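You operate a simulated robot arm through the tools that you are given. There is no shell and no other tool.

You run a simulated robot arm. Do the job below in one go: nothing can be reset, and whatever is moved stays where it is left.

JOB
Iron the patch on to the jeans as the patch box says.
Fine: through the pressing cloth, its dots and its seconds; cloth back where it lay, iron on its rest, dial and socket off. Set down upright: steam iron.

The check looks at the end state, three seconds after you hand in, the way a careful person would. Anything else that was tipped, shoved, dropped, spilled or broken makes it a failure. Flat cloth is picked up by pressing the open fingertips on it (5 to 10 N) and closing them slowly along it; thin cloth reads only 2 to 8 mm in the jaws.

ROBOT AND FRAMES
A 6-joint arm with a two-finger gripper, fixed in place. Base frame: the origin is on the floor under the middle of its stand, x ahead of it, y to its left, z up. Units: m, rad, N and s.
It reaches about 1.572 m from its shoulder. Its first joint turns from -2.897 to 2.897 rad. Payload 2.45 kg.
Tool frame: the origin (TCP) lies between the finger pads and is the grasp point; the fingertips stand 0.02 m ahead of it; z points along the fingers, y is the line along which they close. The gripper opens to 0.14 m; its body begins 0.168 m behind the TCP.
Orientation is that of the tool frame in the base frame, as a unit quaternion [x, y, z, w]. With the fingers straight down and closing along the base's y, the tool's x points along the base's -x, its y along +y and its z along -z.

CONTROLS
- The arm moves only by the tool move_arm. Its argument "motion" is a list of rows, each a list of 3 entries, a list of its own where there are three numbers: the gripper command, from -1 (fully open) to 1 (shut), values between in proportion, then the shift along the base's x, y, z in m, then the turn, a rotation vector about the base's x, y, z in rad. In form: [[jaw, [x, y, z], [ax, ay, az]], ...]. A call has 1 to 20 rows; each row shifts and turns the commanded pose from where the row before left it. Rows are played at 5 a second. More than 0.05 m and 0.15 rad between two rows, or a gripper value outside its range, and nothing of the call is played. Where a pose cannot be reached the arm comes as near as it can. A force on the tool above 90 N (or 10 N above the force at the start of the call, whichever is more), or a blocked arm, ends the call early, and 0.2 s more pass. The fingers move at their own pace (about 0.045 m/s each) and stop on an object; they squeeze with about 37 N. The grip force told is the motor's: it shows also when the fingers shut on nothing. Time passes only in rows, and 0.2 s behind the last, so rows that do not move let the fingers close. It gives the time, the measured TCP pose, the force on the tool (base axes), the opening and the grip force at its end, in the units of the frame above (readings bear some noise), with the torque about the TCP (base axes, N m) and any sound that the robot's microphone picked up, and new pictures: "views" is both (left out), scene, wrist or none.
- Cameras (640 x 400 px; columns grow to the right, rows downward): "scene" is fixed at [0.2349, 0.6492, 1.684]; the picture's right is [-0.65, -0.76, 0.00], its down [-0.43, 0.37, -0.82] and it looks along [0.63, -0.53, -0.57] (base axes); focal length 336 px, centre (320, 200). "wrist" rides on the gripper at [0.078, 0.011, -0.209] in the tool frame; the picture's right is [-0.14, 0.99, 0.00], its down [-0.92, -0.13, -0.37] and it looks along [-0.37, -0.05, 0.93] (tool axes); focal length 280 px, centre (320, 200). There is no depth. A picture from a camera that has moved, and an enlarged one, comes with that camera's place and axes in the base frame and with its lens. The place of the scene camera against the robot may be out by one fixed shift of up to 0.018 m in any direction.
- inspect(camera, box): a new picture of the part [left, top, right, bottom] of that camera's present view, enlarged. The clock stands still meanwhile.
- close_job(): hands the job in; it is judged then, once.

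Places have to be worked out from the pictures, the camera data and where the tool is seen. Open the gripper and draw the arm clear of the work before you hand the job in, unless the task says otherwise.

The tools are called after "Call:" as a command line: name --argument value ..., lists and objects as JSON in quotes. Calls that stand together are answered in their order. move_arm: Moves the arm, as the interface text tells. Its arguments: {"type":"object","properties":{"motion":{"type":"array"},"views":{"type":"string","enum":["both","scene","wrist","none"]}},"required":["motion"]} The other tools are called the same way: inspect (camera, box) takes an enlarged picture of a part of a camera's view; close_job () hands the job in.

At the start:

```text
clock: 0.0
eef_pos: [0.6413, 0.2576, 1.3779]
ee_rot: [-0.001, 1.0, 0.0, 0.0]
force: [-0.3, 0.2, -0.2]
torque: [0.02, -0.01, -0.01]
width: 0.1401
gripper_force: 0.0
```

scene: 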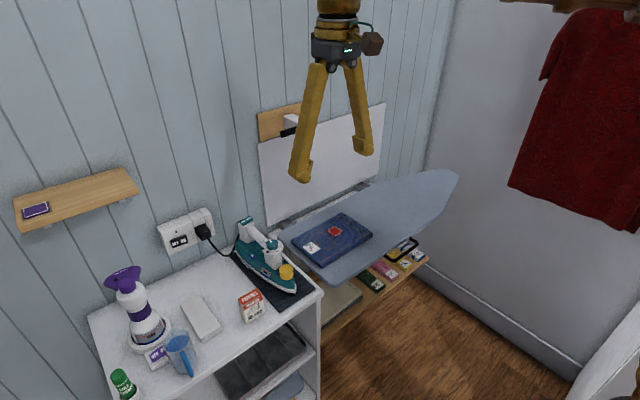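
wrist: 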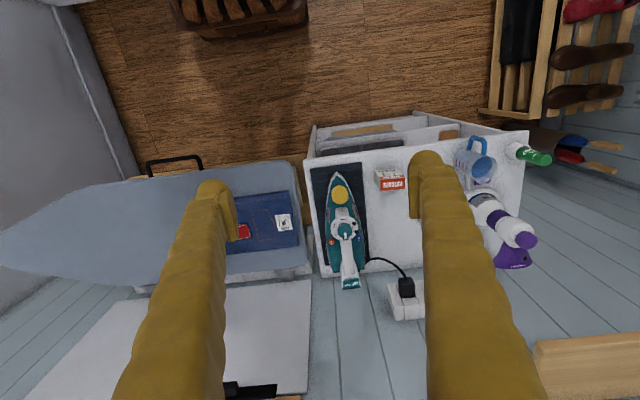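

I start by looking closely at the scene: the patch box, iron, socket, the jeans, and the pressing cloth all need to be located.

Call:
inspect --camera "scene" --box '[220, 200, 340, 330]'

Call:
inspect --camera "scene" --box '[270, 180, 440, 300]'

Call:
inspect --camera "scene" --box '[150, 190, 230, 260]'

Call:
inspect --camera "wrist" --box '[300, 140, 430, 300]'

Call:
inspect --camera "scene" --box '[90, 250, 290, 400]'

```text
3.08 times, centred on (280, 265) of scene
camera zoom: at [0.2349, 0.6492, 1.684], right [-0.65, -0.76, 0.0], down [-0.43, 0.37, -0.82], along [0.63, -0.53, -0.57], focal length 1033 px, centre (443, 0)
```

zoom: 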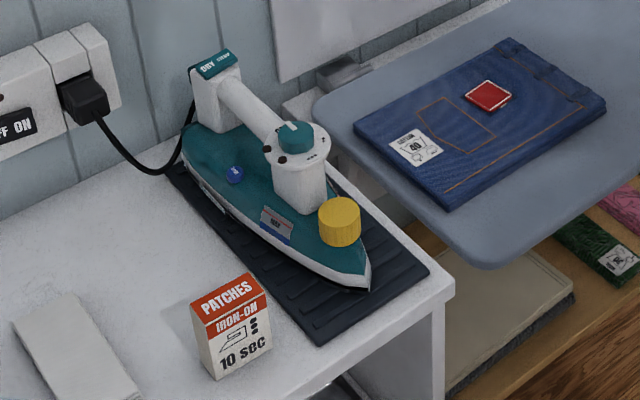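

```text
3.33 times, centred on (355, 240) of scene
camera zoom: at [0.2349, 0.6492, 1.684], right [-0.65, -0.76, 0.0], down [-0.43, 0.37, -0.82], along [0.63, -0.53, -0.57], focal length 1119 px, centre (203, 67)
```

zoom: 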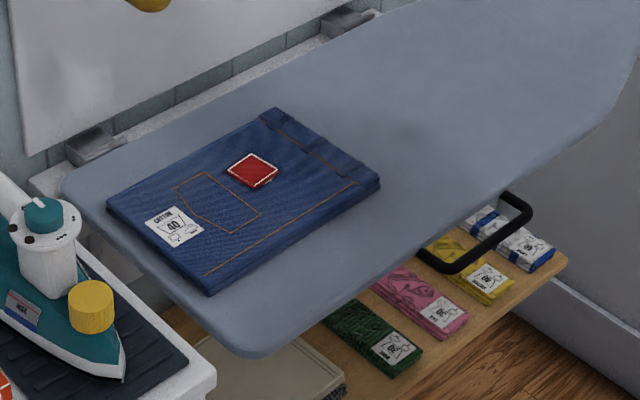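

```text
5.71 times, centred on (190, 225) of scene
camera zoom: at [0.2349, 0.6492, 1.684], right [-0.65, -0.76, 0.0], down [-0.43, 0.37, -0.82], along [0.63, -0.53, -0.57], focal length 1918 px, centre (1063, 57)
```

zoom: 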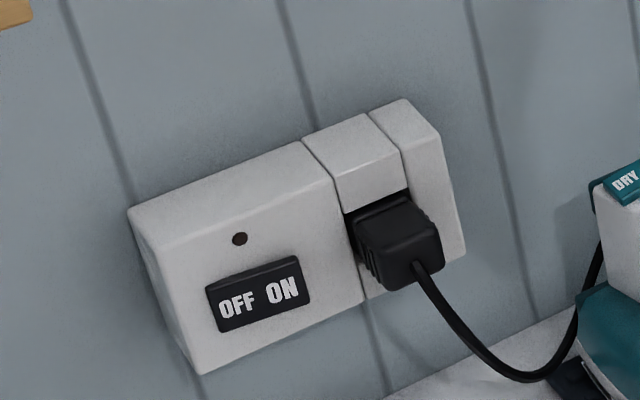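

```text
2.50 times, centred on (365, 220) of wrist
camera zoom: at [0.5634, 0.2694, 1.5858], right [0.14, 0.99, 0.0], down [0.92, -0.13, 0.37], along [0.37, -0.05, -0.93], focal length 701 px, centre (208, 150)
```

zoom: 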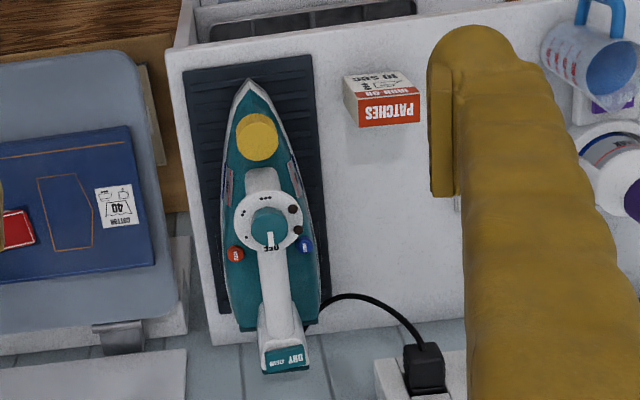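

```text
2.67 times, centred on (190, 325) of scene
camera zoom: at [0.2349, 0.6492, 1.684], right [-0.65, -0.76, 0.0], down [-0.43, 0.37, -0.82], along [0.63, -0.53, -0.57], focal length 895 px, centre (667, -133)
```

zoom: 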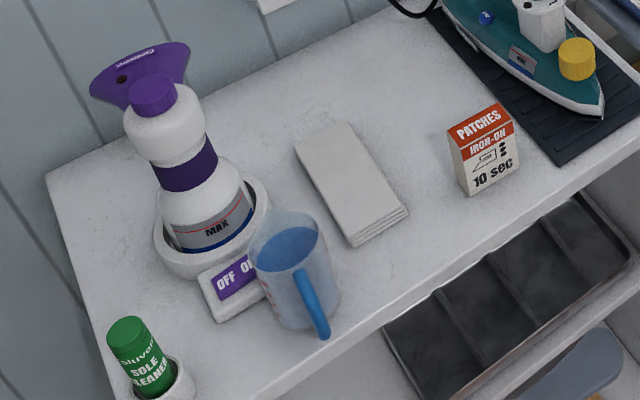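

I see a patch box reading "10 SEC" with dots, an iron with a dial, a folded white cloth. I zoom further on the box, the dial, the cloth and the other surroundings.

Call:
inspect --camera "scene" --box '[236, 284, 272, 326]'

Call:
inspect --camera "scene" --box '[255, 232, 300, 285]'

Call:
inspect --camera "scene" --box '[175, 285, 230, 345]'

Call:
inspect --camera "wrist" --box '[320, 200, 370, 250]'

Call:
inspect --camera "wrist" --box '[210, 180, 310, 260]'

Call:
inspect --camera "scene" --box '[320, 230, 440, 320]'

Call:
inspect --camera "scene" --box '[0, 150, 160, 250]'

Call:
inspect --camera "scene" --box '[230, 80, 400, 220]'

Call:
inspect --camera "scene" --box '[200, 300, 340, 400]'

```text
9.52 times, centred on (254, 305) of scene
camera zoom: at [0.2349, 0.6492, 1.684], right [-0.65, -0.76, 0.0], down [-0.43, 0.37, -0.82], along [0.63, -0.53, -0.57], focal length 3197 px, centre (949, -800)
```

zoom: 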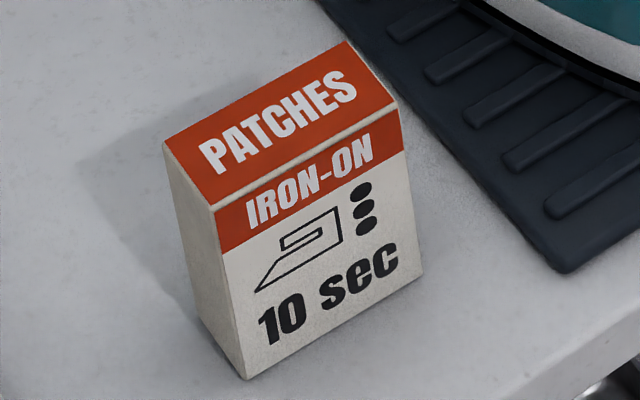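

```text
7.55 times, centred on (278, 258) of scene
camera zoom: at [0.2349, 0.6492, 1.684], right [-0.65, -0.76, 0.0], down [-0.43, 0.37, -0.82], along [0.63, -0.53, -0.57], focal length 2533 px, centre (641, -242)
```

zoom: 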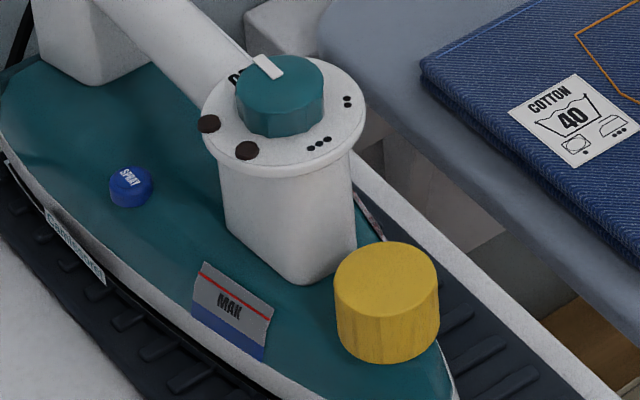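

```text
6.67 times, centred on (202, 315) of scene
camera zoom: at [0.2349, 0.6492, 1.684], right [-0.65, -0.76, 0.0], down [-0.43, 0.37, -0.82], along [0.63, -0.53, -0.57], focal length 2238 px, centre (1103, -567)
```

zoom: 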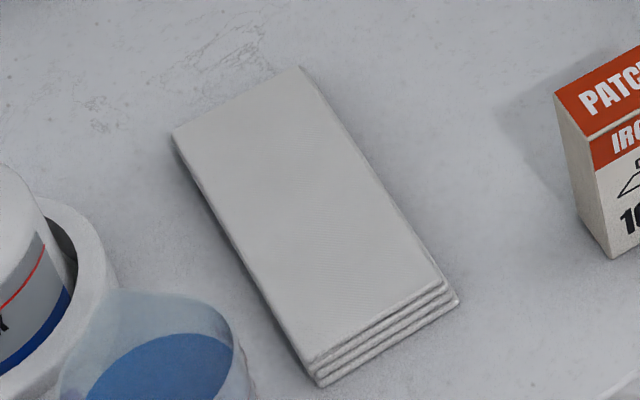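

```text
8.00 times, centred on (345, 225) of wrist
camera zoom: at [0.5634, 0.2694, 1.5858], right [0.14, 0.99, 0.0], down [0.92, -0.13, 0.37], along [0.37, -0.05, -0.93], focal length 2243 px, centre (120, 0)
```

zoom: 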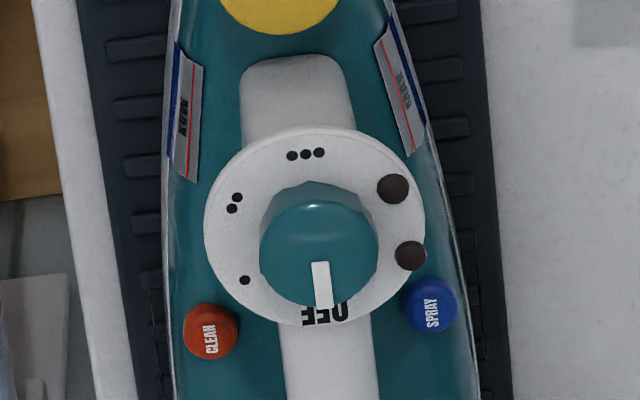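

```text
5.00 times, centred on (260, 220) of wrist
camera zoom: at [0.5634, 0.2694, 1.5858], right [0.14, 0.99, 0.0], down [0.92, -0.13, 0.37], along [0.37, -0.05, -0.93], focal length 1402 px, centre (620, 100)
```

zoom: 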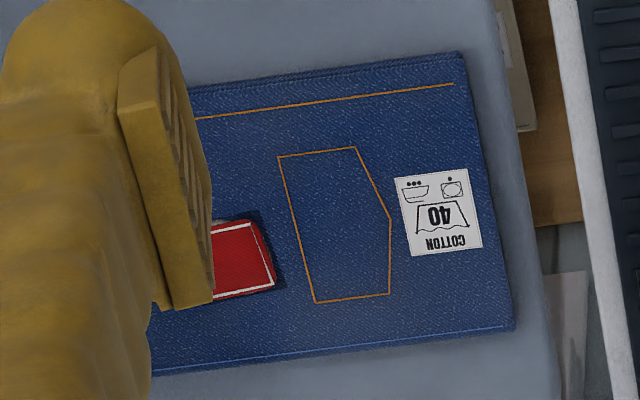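

```text
4.44 times, centred on (380, 275) of scene
camera zoom: at [0.2349, 0.6492, 1.684], right [-0.65, -0.76, 0.0], down [-0.43, 0.37, -0.82], along [0.63, -0.53, -0.57], focal length 1492 px, centre (53, -133)
```

zoom: 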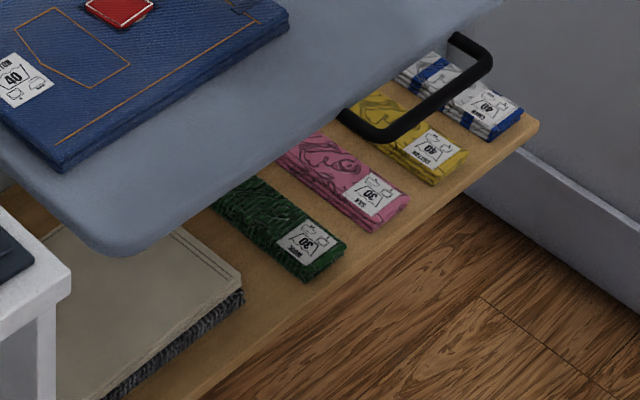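

```text
4.00 times, centred on (80, 200) of scene
camera zoom: at [0.2349, 0.6492, 1.684], right [-0.65, -0.76, 0.0], down [-0.43, 0.37, -0.82], along [0.63, -0.53, -0.57], focal length 1343 px, centre (1280, 200)
```

zoom: 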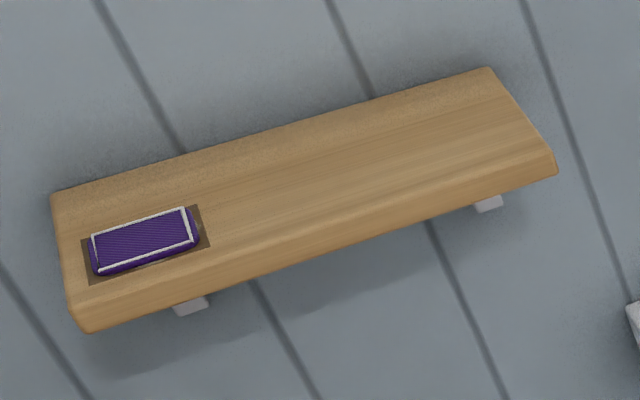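

```text
2.86 times, centred on (315, 150) of scene
camera zoom: at [0.2349, 0.6492, 1.684], right [-0.65, -0.76, 0.0], down [-0.43, 0.37, -0.82], along [0.63, -0.53, -0.57], focal length 959 px, centre (334, 343)
```

zoom: 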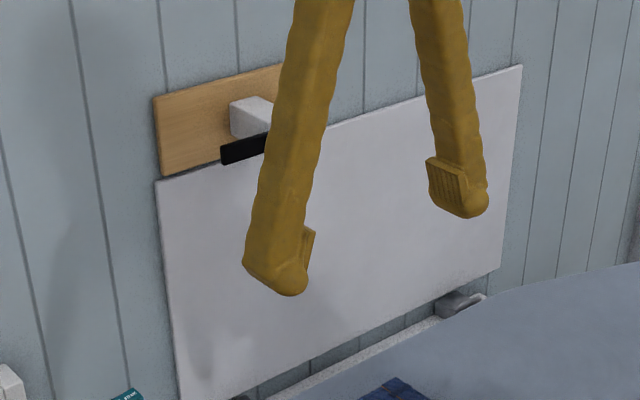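

```text
4.00 times, centred on (270, 350) of scene
camera zoom: at [0.2349, 0.6492, 1.684], right [-0.65, -0.76, 0.0], down [-0.43, 0.37, -0.82], along [0.63, -0.53, -0.57], focal length 1343 px, centre (520, -400)
```

zoom: 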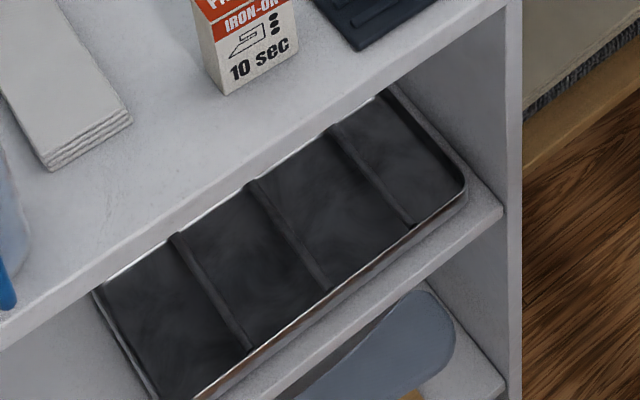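

The box asks for three dots and 10 s; the dial is at OFF and the folded white cloth on the counter is the likely pressing cloth. I estimate the plug near (1.03, 0.41, 1.04) and the dial near (0.87, 0.285, 1.015); I move the wrist camera left over the counter to locate things better.

Call:
move_arm --motion '[[-1, [0, 0.04, 0], [0, 0, 0]], [-1, [0, 0.04, 0], [0, 0, 0]], [-1, [0, 0.04, 0], [0, 0, 0]], [-1, [0, 0.04, 0], [0, 0, 0]], [-1, [0, 0.02, 0], [0, 0, 0]], [-1, [0, 0, 0], [0, 0, 0]]]'

```text
clock: 1.4
eef_pos: [0.6399, 0.4385, 1.378]
ee_rot: [0.0, 1.0, 0.0, 0.0]
force: [0.1, -0.5, -0.3]
torque: [0.01, -0.01, -0.01]
width: 0.1402
gripper_force: 0.1
camera wrist: at [0.562, 0.4504, 1.5864], right [0.14, 0.99, 0.0], down [0.92, -0.13, 0.37], along [0.37, -0.05, -0.93], focal length 280 px, centre (320, 200)
```

scene: 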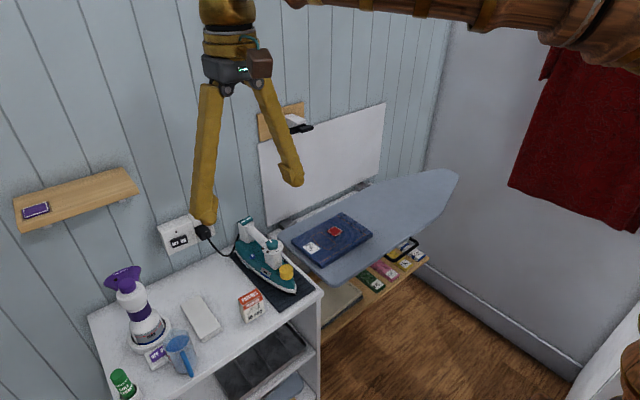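
wrist: 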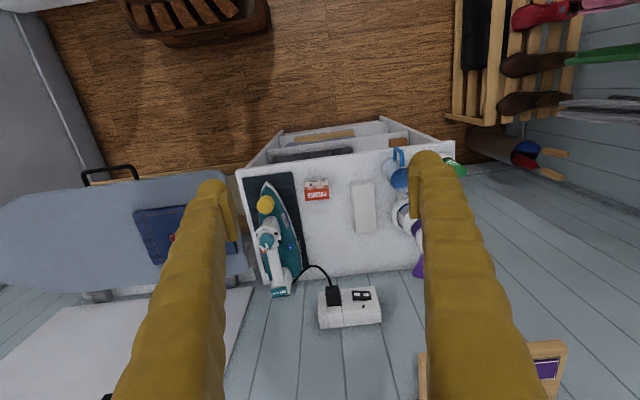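

The wrist view now shows cloth, box, iron and socket between the fingers. I zoom in to triangulate against the first wrist picture.

Call:
inspect --camera "wrist" --box '[240, 140, 440, 340]'

Call:
inspect --camera "wrist" --box '[240, 170, 310, 300]'

Call:
inspect --camera "wrist" --box '[310, 270, 390, 335]'

Call:
inspect --camera "wrist" --box '[335, 165, 395, 245]'

```text
2.00 times, centred on (340, 240) of wrist
camera zoom: at [0.562, 0.4504, 1.5864], right [0.14, 0.99, 0.0], down [0.92, -0.13, 0.37], along [0.37, -0.05, -0.93], focal length 561 px, centre (280, 120)
```

zoom: 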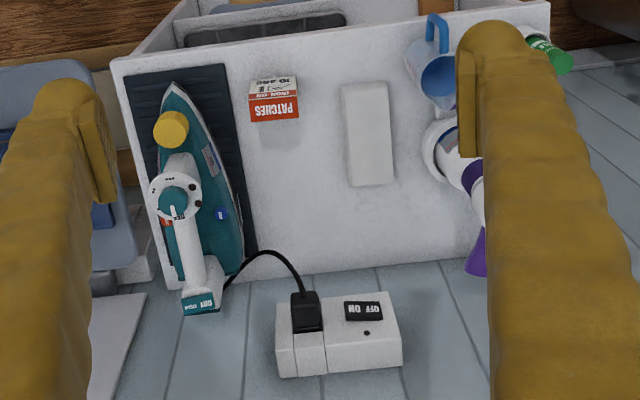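

```text
3.08 times, centred on (275, 235) of wrist
camera zoom: at [0.562, 0.4504, 1.5864], right [0.14, 0.99, 0.0], down [0.92, -0.13, 0.37], along [0.37, -0.05, -0.93], focal length 863 px, centre (458, 92)
```

zoom: 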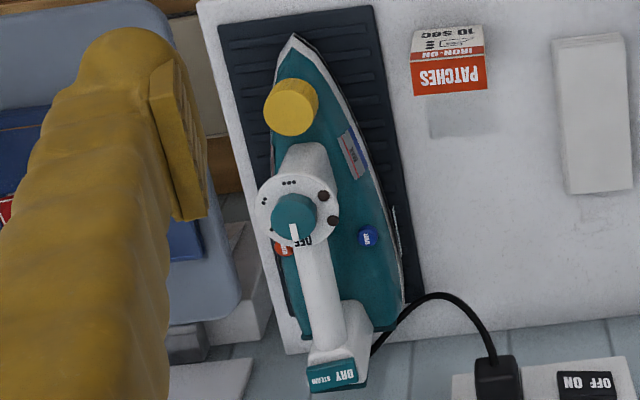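

```text
6.15 times, centred on (350, 302) of wrist
camera zoom: at [0.562, 0.4504, 1.5864], right [0.14, 0.99, 0.0], down [0.92, -0.13, 0.37], along [0.37, -0.05, -0.93], focal length 1726 px, centre (135, -431)
```

zoom: 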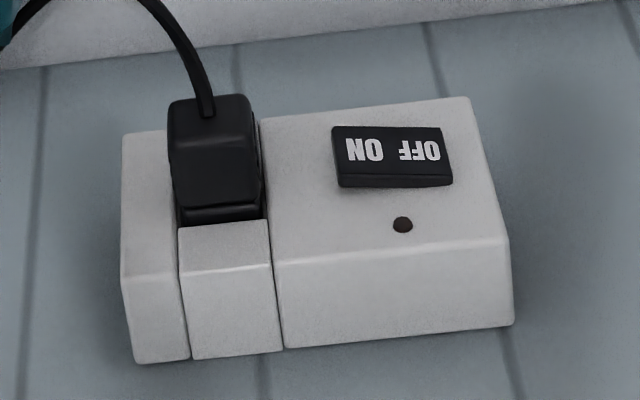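

```text
5.00 times, centred on (365, 205) of wrist
camera zoom: at [0.562, 0.4504, 1.5864], right [0.14, 0.99, 0.0], down [0.92, -0.13, 0.37], along [0.37, -0.05, -0.93], focal length 1402 px, centre (95, 175)
```

zoom: 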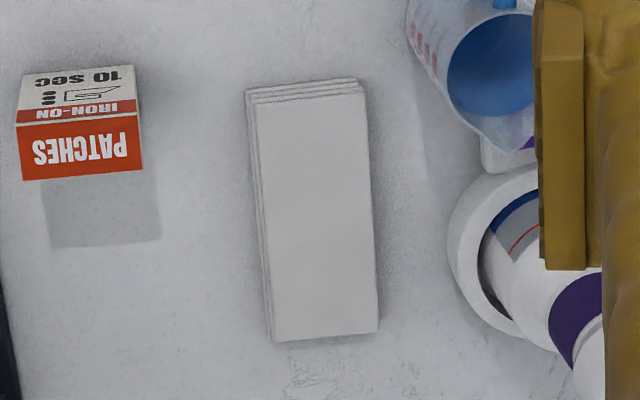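

From the two wrist views: counter top about z 0.865, dial top about (0.867, 0.284, 1.02), cloth about 0.15 × 0.06 m around (0.89, 0.53). Next I move over toward the board to see the patch and jeans.

Call:
move_arm --motion '[[-1, [0, -0.05, 0], [0, 0, 0]], [-1, [0, -0.05, 0], [0, 0, 0]], [-1, [0, -0.05, 0], [0, 0, 0]], [-1, [0, -0.05, 0], [0, 0, 0]], [-1, [0, -0.05, 0], [0, 0, 0]], [-1, [0, -0.05, 0], [0, 0, 0]], [-1, [0, -0.05, 0], [0, 0, 0]], [-1, [0, -0.05, 0], [0, 0, 0]], [-1, [0, 0, 0], [0, 0, 0]]]'

```text
clock: 3.4
eef_pos: [0.6399, 0.0365, 1.376]
ee_rot: [-0.001, 1.0, 0.0, 0.001]
force: [0.2, -0.6, -0.7]
torque: [-0.03, 0.02, -0.01]
width: 0.1401
gripper_force: 0.1
camera wrist: at [0.5617, 0.0479, 1.5838], right [0.14, 0.99, 0.0], down [0.92, -0.13, 0.37], along [0.37, -0.05, -0.93], focal length 280 px, centre (320, 200)
```

scene: 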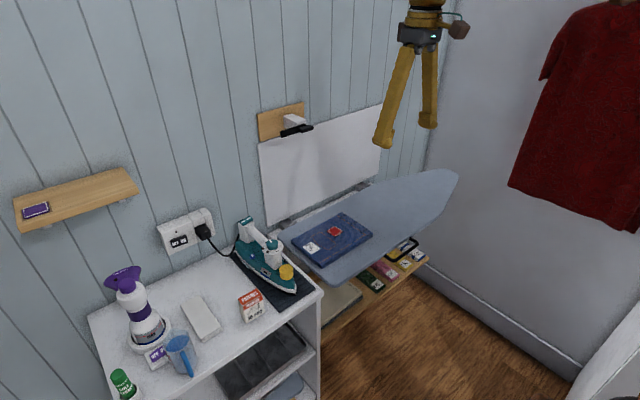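
wrist: 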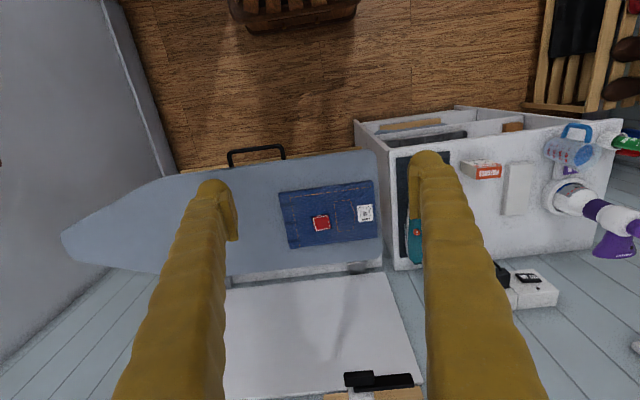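

Call:
inspect --camera "wrist" --box '[265, 165, 395, 265]'

Call:
inspect --camera "wrist" --box '[300, 200, 345, 245]'

Call:
inspect --camera "scene" --box '[315, 215, 355, 245]'

Call:
inspect --camera "wrist" --box '[450, 120, 560, 220]'

```text
4.00 times, centred on (330, 215) of wrist
camera zoom: at [0.5617, 0.0479, 1.5838], right [0.14, 0.99, 0.0], down [0.92, -0.13, 0.37], along [0.37, -0.05, -0.93], focal length 1122 px, centre (280, 140)
```

zoom: 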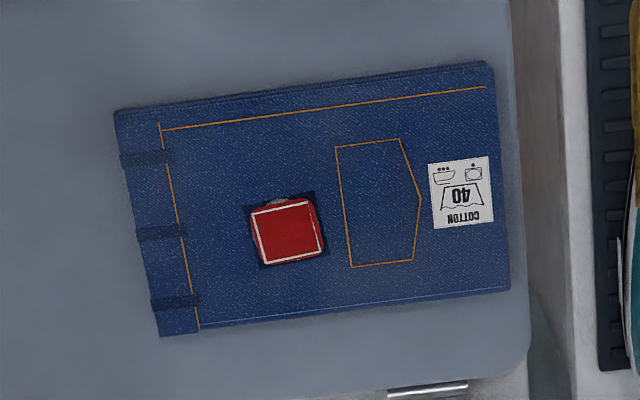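

```text
8.89 times, centred on (322, 222) of wrist
camera zoom: at [0.5617, 0.0479, 1.5838], right [0.14, 0.99, 0.0], down [0.92, -0.13, 0.37], along [0.37, -0.05, -0.93], focal length 2492 px, centre (298, 0)
```

zoom: 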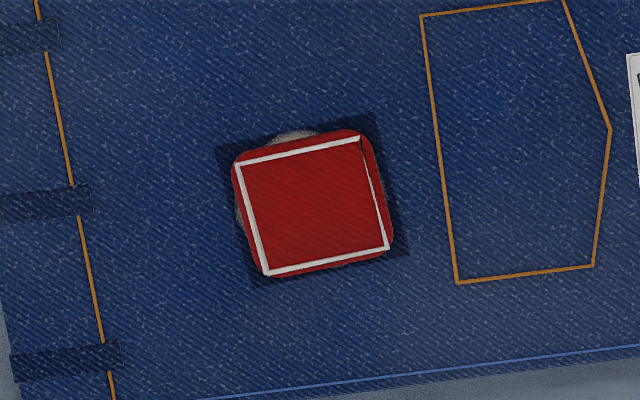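

```text
13.33 times, centred on (335, 230) of scene
camera zoom: at [0.2349, 0.6492, 1.684], right [-0.65, -0.76, 0.0], down [-0.43, 0.37, -0.82], along [0.63, -0.53, -0.57], focal length 4476 px, centre (120, -200)
```

zoom: 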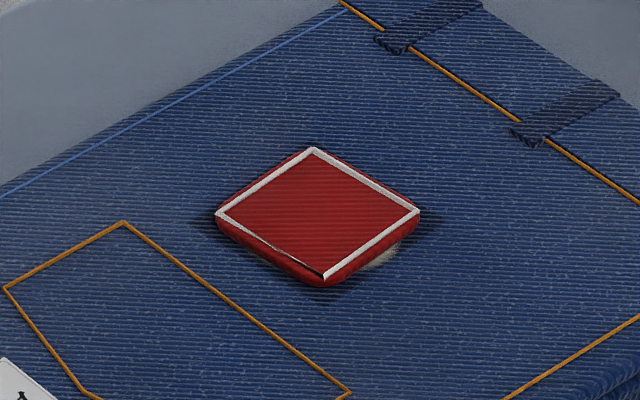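

```text
4.00 times, centred on (505, 170) of wrist
camera zoom: at [0.5617, 0.0479, 1.5838], right [0.14, 0.99, 0.0], down [0.92, -0.13, 0.37], along [0.37, -0.05, -0.93], focal length 1122 px, centre (-420, 320)
```

zoom: 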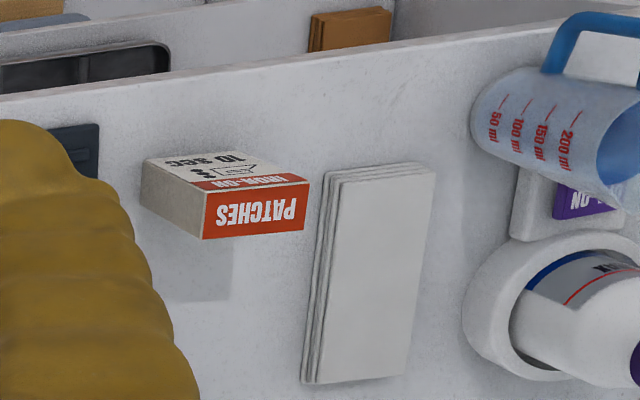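

Jeans top is about z 0.89–0.90, the patch is centred near (0.905, 0.003) and about 4 cm square; the cloth (15 × 6 cm) covers it. Now I go above the folded cloth with the gripper turned 90° (closing along x, staying clear of the spray bottle) to look closely.

Call:
move_arm --motion '[[0.1, [0.01923, 0.03796, -0.0174], [0, 0, 0.1208]], [0.1, [0.01923, 0.03796, -0.0174], [0, 0, 0.1208]], [0.1, [0.01923, 0.03796, -0.0174], [0, 0, 0.1208]], [0.1, [0.01923, 0.03796, -0.0174], [0, 0, 0.1208]], [0.1, [0.01923, 0.03796, -0.0174], [0, 0, 0.1208]], [0.1, [0.01923, 0.03796, -0.0174], [0, 0, 0.1208]], [0.1, [0.01923, 0.03796, -0.0174], [0, 0, 0.1208]], [0.1, [0.01923, 0.03796, -0.0174], [0, 0, 0.1208]], [0.1, [0.01923, 0.03796, -0.0174], [0, 0, 0.1208]], [0.1, [0.01923, 0.03796, -0.0174], [0, 0, 0.1208]], [0.1, [0.01923, 0.03796, -0.0174], [0, 0, 0.1208]], [0.1, [0.01923, 0.03796, -0.0174], [0, 0, 0.1208]], [0.1, [0.01923, 0.03796, -0.0174], [0, 0, 0.1208]], [0.1, [0, 0, 0], [0, 0, 0]]]'

```text
clock: 6.4
eef_pos: [0.8906, 0.5314, 1.1524]
ee_rot: [0.707, -0.707, 0.0, -0.001]
force: [-0.3, -0.5, -0.2]
torque: [0.01, -0.02, -0.04]
width: 0.063
gripper_force: 0.1
camera wrist: at [0.8789, 0.4532, 1.359], right [-0.99, 0.14, 0.0], down [0.13, 0.92, 0.37], along [0.05, 0.37, -0.93], focal length 280 px, centre (320, 200)
```

scene: 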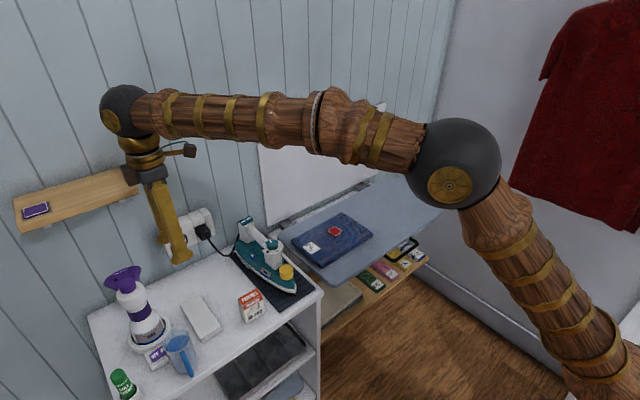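
wrist: 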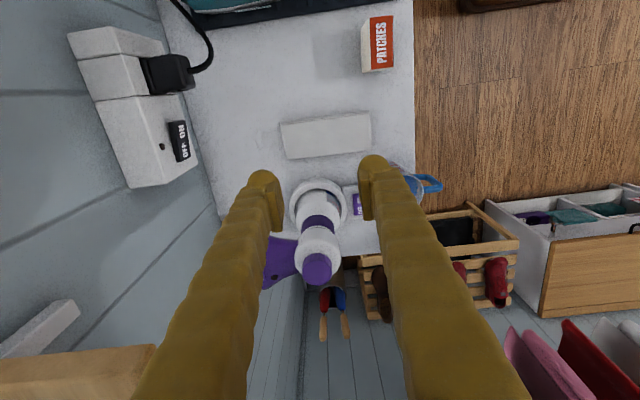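

The cloth is at about x 0.805–0.951, y 0.504–0.565. I zoom in on it and on the fingertips before descending.

Call:
inspect --camera "wrist" --box '[265, 95, 385, 175]'

Call:
inspect --camera "scene" --box '[100, 130, 240, 350]'

Call:
inspect --camera "wrist" --box '[60, 10, 220, 200]'

```text
5.00 times, centred on (325, 135) of wrist
camera zoom: at [0.8789, 0.4532, 1.359], right [-0.99, 0.14, 0.0], down [0.13, 0.92, 0.37], along [0.05, 0.37, -0.93], focal length 1402 px, centre (295, 525)
```

zoom: 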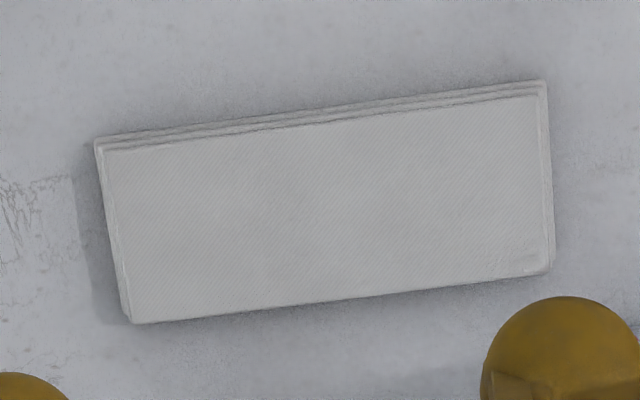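

```text
1.82 times, centred on (170, 240) of scene
camera zoom: at [0.2349, 0.6492, 1.684], right [-0.65, -0.76, 0.0], down [-0.43, 0.37, -0.82], along [0.63, -0.53, -0.57], focal length 610 px, centre (593, 127)
```

zoom: 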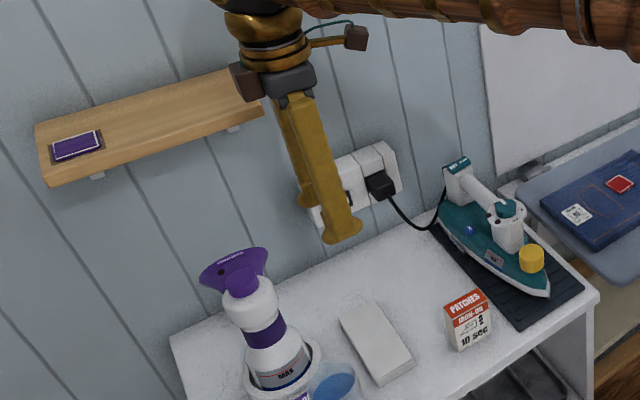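

```text
2.11 times, centred on (140, 105) of wrist
camera zoom: at [0.8789, 0.4532, 1.359], right [-0.99, 0.14, 0.0], down [0.13, 0.92, 0.37], along [0.05, 0.37, -0.93], focal length 590 px, centre (699, 400)
```

zoom: 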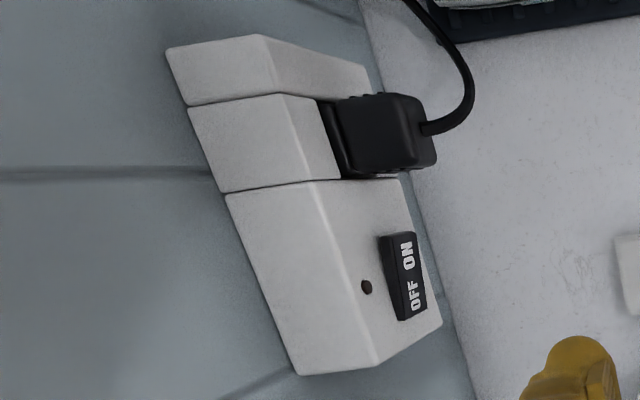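

The stack is a few layers thick and lies free; the spray bottle's front is about y 0.61 so a gripper at y 0.53 closing along x has clearance. I descend to just above the cloth and look.

Call:
move_arm --motion '[[0.2, [-0.004, -0.001, -0.044], [0, 0, 0]], [0.2, [-0.004, -0.001, -0.044], [0, 0, 0]], [0.2, [-0.004, -0.001, -0.044], [0, 0, 0]], [0.2, [0, 0, -0.044], [0, 0, 0]], [0.2, [0, 0, -0.02], [0, 0, 0]], [0.2, [0, 0, 0], [0, 0, 0]]]'

```text
clock: 7.8
eef_pos: [0.88, 0.5289, 0.9542]
ee_rot: [-0.707, 0.707, 0.0, -0.001]
force: [-0.4, 0.3, -0.2]
torque: [-0.01, 0.02, 0.01]
width: 0.0561
gripper_force: 0.0
camera wrist: at [0.8684, 0.4521, 1.1612], right [-0.99, 0.14, 0.0], down [0.13, 0.92, 0.37], along [0.05, 0.37, -0.93], focal length 280 px, centre (320, 200)
```

scene: 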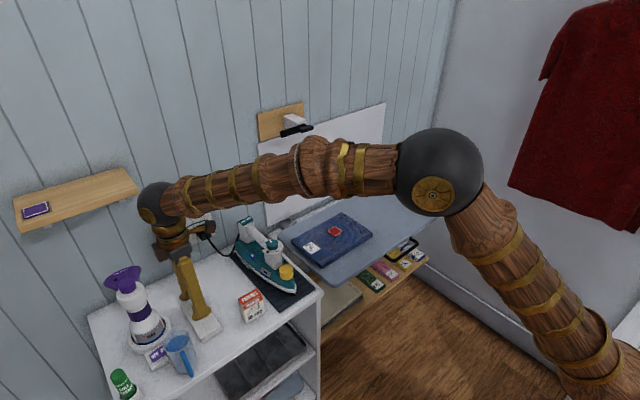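
wrist: 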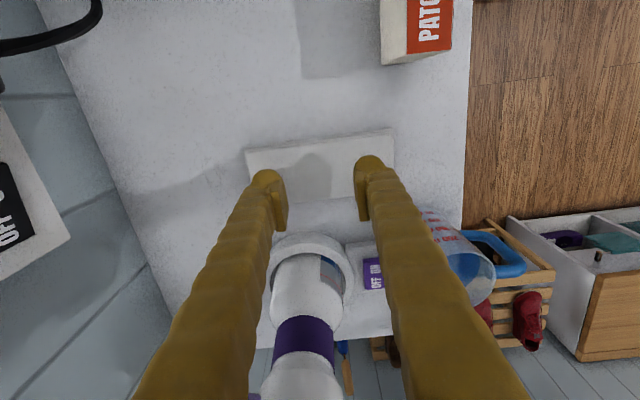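

TCP is centred over the cloth, cloth top estimated at z ≈ 0.8825 with tips at 0.934. I lower gently toward contact and watch force.

Call:
move_arm --motion '[[0.2, [0, 0.001, -0.015], [0, 0, 0]], [0.2, [0, 0.001, -0.015], [0, 0, 0]], [0.2, [0, 0, -0.01], [0, 0, 0]], [0.2, [0, 0, -0.004], [0, 0, 0]], [0.2, [0, 0, -0.003], [0, 0, 0]], [0.2, [0, 0, 0], [0, 0, 0]]]' --views "none"

```text
clock: 9.3
eef_pos: [0.8813, 0.5325, 0.9146]
ee_rot: [-0.707, 0.708, -0.001, 0.003]
force: [-2.3, -1.3, 19.8]
torque: [-0.08, 0.54, 0.09]
width: 0.0563
gripper_force: 0.8
stopped in row 6: the force on the tool passed its limit at 93 N (the readings are from after the stop); the commanded pose is now the measured one
```

Force peaked at about z 0.915 for the TCP – contact came ~1 cm earlier than estimated. I back off slightly and look at what was touched.

Call:
move_arm --motion '[[0.2, [0, 0, 0.002], [0, 0, 0]], [0.2, [0, 0, 0], [0, 0, 0]]]'

Call:
inspect --camera "wrist" --box '[220, 120, 420, 260]'

Call:
inspect --camera "scene" --box '[100, 180, 260, 390]'

```text
clock: 9.9
eef_pos: [0.8796, 0.5319, 0.915]
ee_rot: [-0.707, 0.708, 0.0, 0.002]
force: [1.2, 3.8, 12.1]
torque: [0.07, 0.25, 0.01]
width: 0.0565
gripper_force: 0.3
camera wrist: at [0.8684, 0.4541, 1.1225], right [-0.99, 0.14, 0.0], down [0.13, 0.92, 0.37], along [0.05, 0.37, -0.93], focal length 280 px, centre (320, 200)
```

scene: 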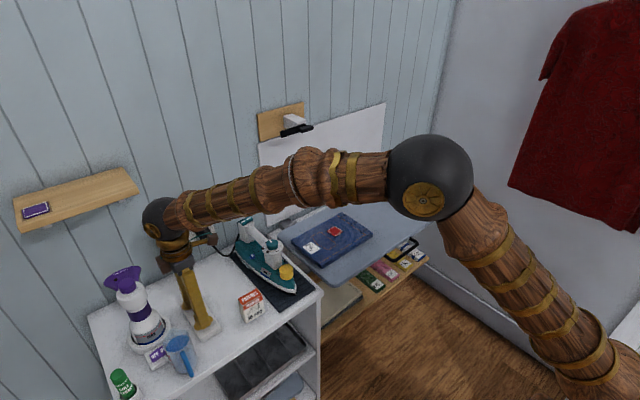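
wrist: 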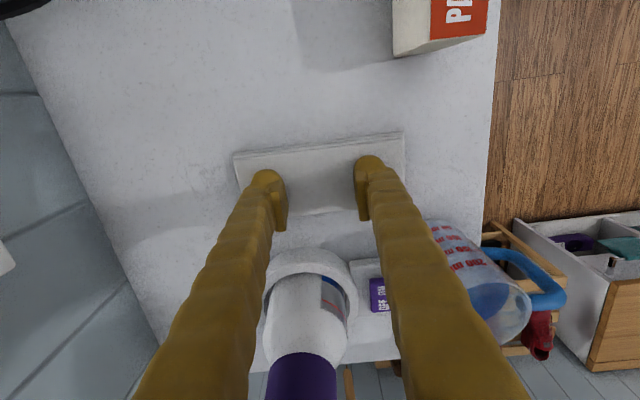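

```text
2.86 times, centred on (320, 190) of wrist
camera zoom: at [0.8684, 0.4541, 1.1225], right [-0.99, 0.14, 0.0], down [0.13, 0.92, 0.37], along [0.05, 0.37, -0.93], focal length 801 px, centre (320, 229)
```

zoom: 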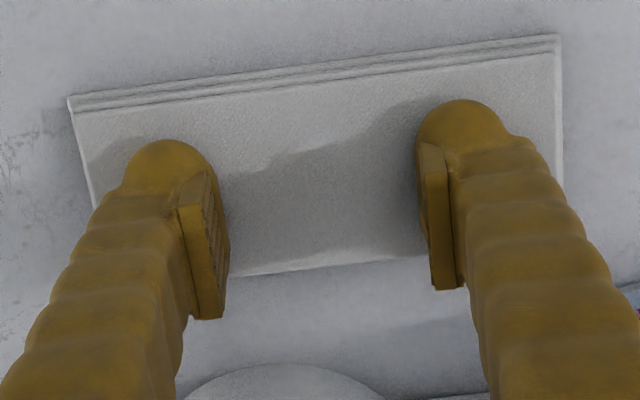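

```text
1.90 times, centred on (180, 285) of scene
camera zoom: at [0.2349, 0.6492, 1.684], right [-0.65, -0.76, 0.0], down [-0.43, 0.37, -0.82], along [0.63, -0.53, -0.57], focal length 639 px, centre (587, 38)
```

zoom: 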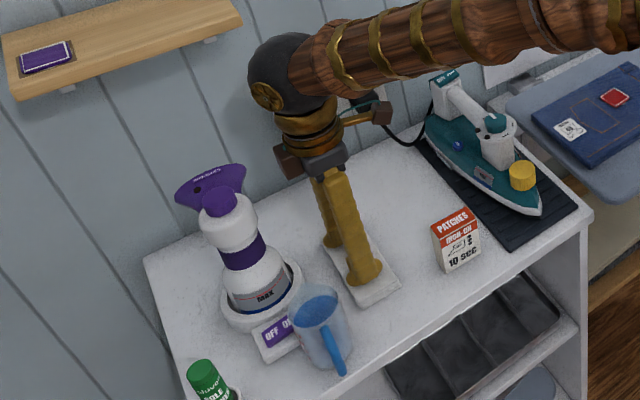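

Fingertips are on the cloth top (about z 0.895), force ~12 N. I close slowly along it, holding height.

Call:
move_arm --motion '[[0.25, [0, 0, 0], [0, 0, 0]], [0.3, [0, 0, 0], [0, 0, 0]], [0.35, [0, 0, 0], [0, 0, 0]], [0.4, [0, 0, 0], [0, 0, 0]], [0.45, [0, 0, 0], [0, 0, 0]]]' --views "wrist"

Call:
inspect --camera "wrist" --box '[220, 120, 420, 260]'

```text
clock: 11.1
eef_pos: [0.8801, 0.5318, 0.9154]
ee_rot: [-0.707, 0.707, -0.001, 0.003]
force: [-7.1, 1.0, 22.8]
torque: [0.02, 0.46, 0.0]
width: 0.038
gripper_force: 0.1
camera wrist: at [0.8682, 0.454, 1.1229], right [-0.99, 0.14, 0.0], down [0.13, 0.92, 0.37], along [0.05, 0.37, -0.93], focal length 280 px, centre (320, 200)
```

wrist: 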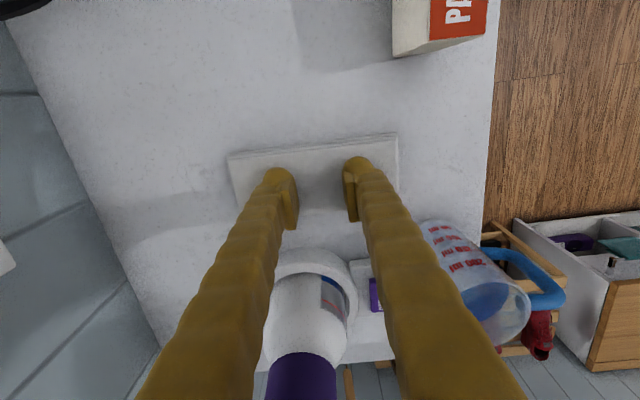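

```text
2.86 times, centred on (320, 190) of wrist
camera zoom: at [0.8682, 0.454, 1.1229], right [-0.99, 0.14, 0.0], down [0.13, 0.92, 0.37], along [0.05, 0.37, -0.93], focal length 801 px, centre (320, 229)
```

zoom: 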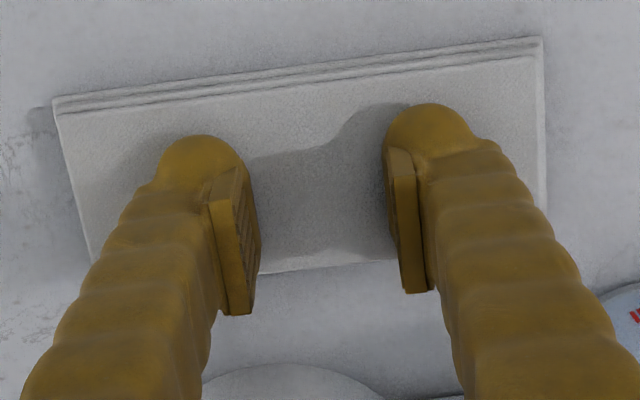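

The cloth slid a few mm as a unit while force rose to 23 N, more than the advised 5–10 N. I ease up slightly to get into that range before continuing to close.

Call:
move_arm --motion '[[0.45, [0, 0, 0.002], [0, 0, 0]], [0.45, [0, 0, 0], [0, 0, 0]]]' --views "none"

```text
clock: 11.7
eef_pos: [0.8804, 0.5315, 0.9155]
ee_rot: [-0.707, 0.707, -0.001, 0.002]
force: [0.6, -0.4, 1.2]
torque: [0.01, 0.05, 0.02]
width: 0.0379
gripper_force: 0.0
```

Force is now near zero; I lower 1 mm for a light press and continue closing slowly.

Call:
move_arm --motion '[[0.45, [0, 0, -0.001], [0, 0, 0]], [0.48, [0, 0, 0], [0, 0, 0]], [0.51, [0, 0, 0], [0, 0, 0]], [0.54, [0, 0, 0], [0, 0, 0]], [0.57, [0, 0, 0], [0, 0, 0]]]' --views "none"

```text
clock: 12.9
eef_pos: [0.8807, 0.5327, 0.9166]
ee_rot: [-0.707, 0.708, 0.001, 0.002]
force: [-0.5, 0.2, 4.2]
torque: [0.0, 0.12, -0.02]
width: 0.0308
gripper_force: 0.3
```

Light press of ~4 N; width follows the command. I keep closing to the end slowly with a touch more pressure.

Call:
move_arm --motion '[[0.6, [0, 0, -0.0005], [0, 0, 0]], [0.64, [0, 0, 0], [0, 0, 0]], [0.68, [0, 0, 0], [0, 0, 0]], [0.72, [0, 0, 0], [0, 0, 0]], [0.76, [0, 0, 0], [0, 0, 0]], [0.8, [0, 0, 0], [0, 0, 0]], [0.84, [0, 0, 0], [0, 0, 0]], [0.88, [0, 0, 0], [0, 0, 0]]]' --views "wrist"

Call:
inspect --camera "wrist" --box '[220, 120, 420, 260]'

```text
clock: 14.7
eef_pos: [0.8808, 0.5336, 0.9159]
ee_rot: [-0.707, 0.707, 0.0, 0.003]
force: [-0.1, -0.2, 2.8]
torque: [0.04, 0.01, 0.01]
width: 0.0084
gripper_force: 0.0
camera wrist: at [0.8686, 0.4546, 1.1234], right [-0.99, 0.14, 0.0], down [0.13, 0.92, 0.37], along [0.05, 0.37, -0.93], focal length 280 px, centre (320, 200)
```

wrist: 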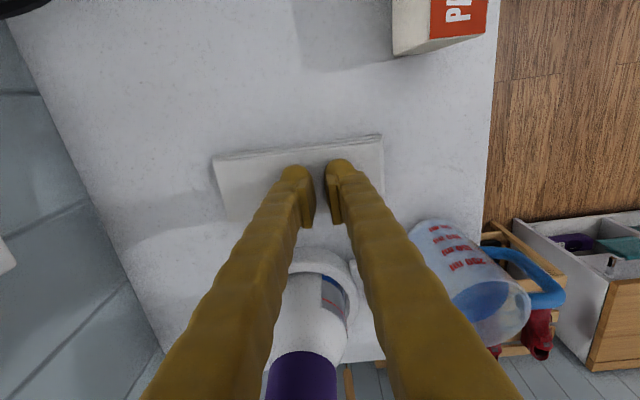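

```text
2.86 times, centred on (320, 190) of wrist
camera zoom: at [0.8686, 0.4546, 1.1234], right [-0.99, 0.14, 0.0], down [0.13, 0.92, 0.37], along [0.05, 0.37, -0.93], focal length 801 px, centre (320, 229)
```

zoom: 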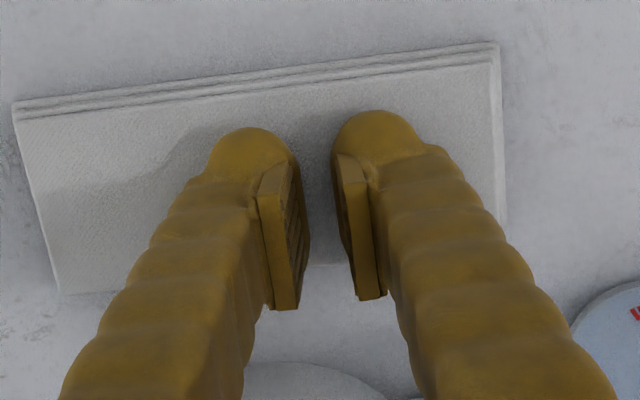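

The cloth behaves as one stiff folded stack and slid ~16 mm in +x with one finger; a pinch on top doesn't take. I'll use light pressure to drag it back −x and away from the bottle (−y), so I can grip it across its 6 cm width.

Call:
move_arm --motion '[[1, [0, 0, -0.0008], [0, 0, 0]], [1, [0, 0, 0], [0, 0, 0]], [1, [-0.003, -0.006, 0], [0, 0, 0]], [1, [-0.003, -0.006, 0], [0, 0, 0]], [1, [-0.003, -0.006, 0], [0, 0, 0]], [1, [-0.003, -0.006, 0], [0, 0, 0]], [1, [-0.003, -0.006, 0], [0, 0, 0]]]' --views "wrist"

Call:
inspect --camera "wrist" --box '[200, 100, 420, 260]'

```text
clock: 16.3
eef_pos: [0.8655, 0.5012, 0.9163]
ee_rot: [0.707, -0.707, -0.001, -0.002]
force: [2.4, 2.4, 10.7]
torque: [0.04, 0.0, -0.01]
width: 0.0061
gripper_force: 29.4
camera wrist: at [0.8536, 0.4238, 1.1228], right [-0.99, 0.14, 0.0], down [0.13, 0.92, 0.37], along [0.05, 0.37, -0.93], focal length 280 px, centre (320, 200)
```

wrist: 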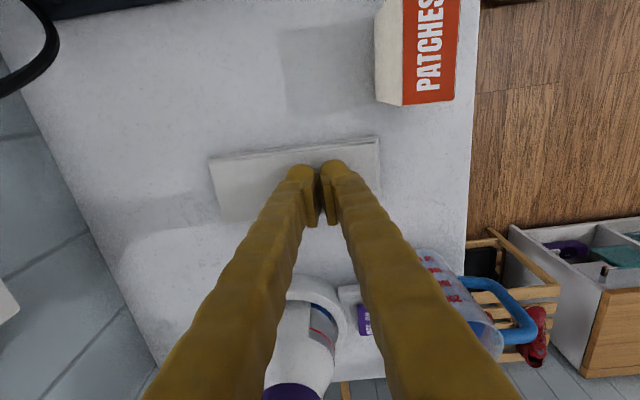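

```text
2.50 times, centred on (310, 180) of wrist
camera zoom: at [0.8536, 0.4238, 1.1228], right [-0.99, 0.14, 0.0], down [0.13, 0.92, 0.37], along [0.05, 0.37, -0.93], focal length 701 px, centre (345, 250)
```

zoom: 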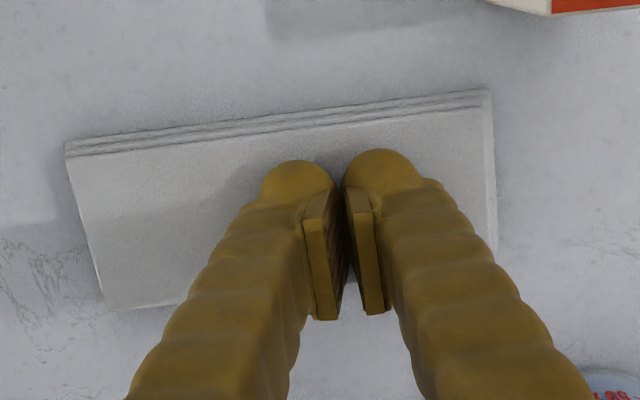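

Jaws are commanded shut but read 6.1 mm with 29 N – possibly cloth pinched between them. I lift 3 cm to see whether it comes along.

Call:
move_arm --motion '[[1, [0, 0, 0.005], [0, 0, 0]], [1, [0, 0, 0.01], [0, 0, 0]], [1, [0, 0, 0.015], [0, 0, 0]], [1, [0, 0, 0], [0, 0, 0]]]'

Call:
inspect --camera "wrist" --box '[200, 100, 420, 260]'

Call:
inspect --camera "scene" --box '[130, 240, 270, 360]'

```text
clock: 17.3
eef_pos: [0.8659, 0.5024, 0.946]
ee_rot: [0.707, -0.707, 0.0, -0.002]
force: [1.5, 1.0, -0.1]
torque: [0.04, 0.0, 0.01]
width: 0.0
gripper_force: 29.4
camera wrist: at [0.8535, 0.424, 1.1523], right [-0.99, 0.14, 0.0], down [0.13, 0.92, 0.37], along [0.05, 0.37, -0.93], focal length 280 px, centre (320, 200)
```

scene: 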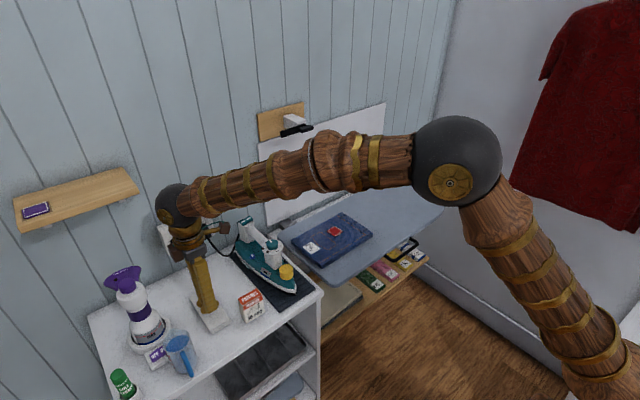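
wrist: 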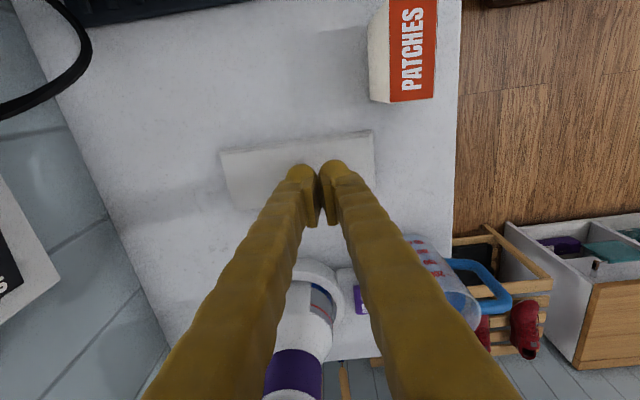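

```text
2.50 times, centred on (310, 180) of wrist
camera zoom: at [0.8535, 0.424, 1.1523], right [-0.99, 0.14, 0.0], down [0.13, 0.92, 0.37], along [0.05, 0.37, -0.93], focal length 701 px, centre (345, 250)
```

zoom: 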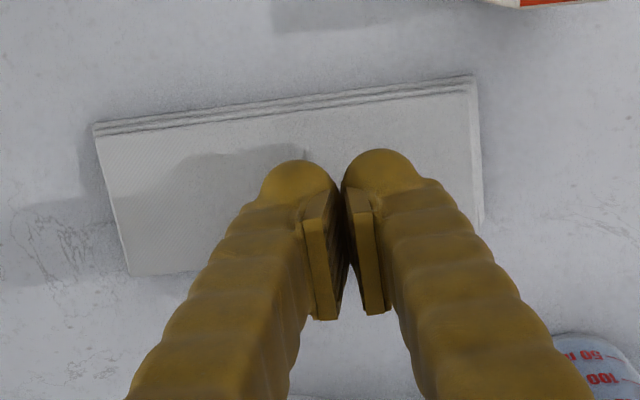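

```text
3.33 times, centred on (200, 300) of scene
camera zoom: at [0.2349, 0.6492, 1.684], right [-0.65, -0.76, 0.0], down [-0.43, 0.37, -0.82], along [0.63, -0.53, -0.57], focal length 1119 px, centre (720, -133)
```

zoom: 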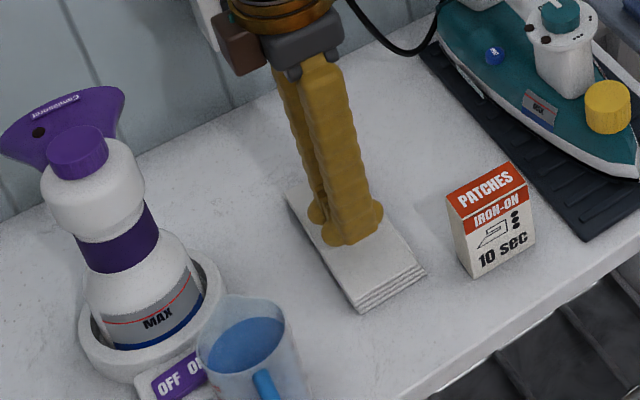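

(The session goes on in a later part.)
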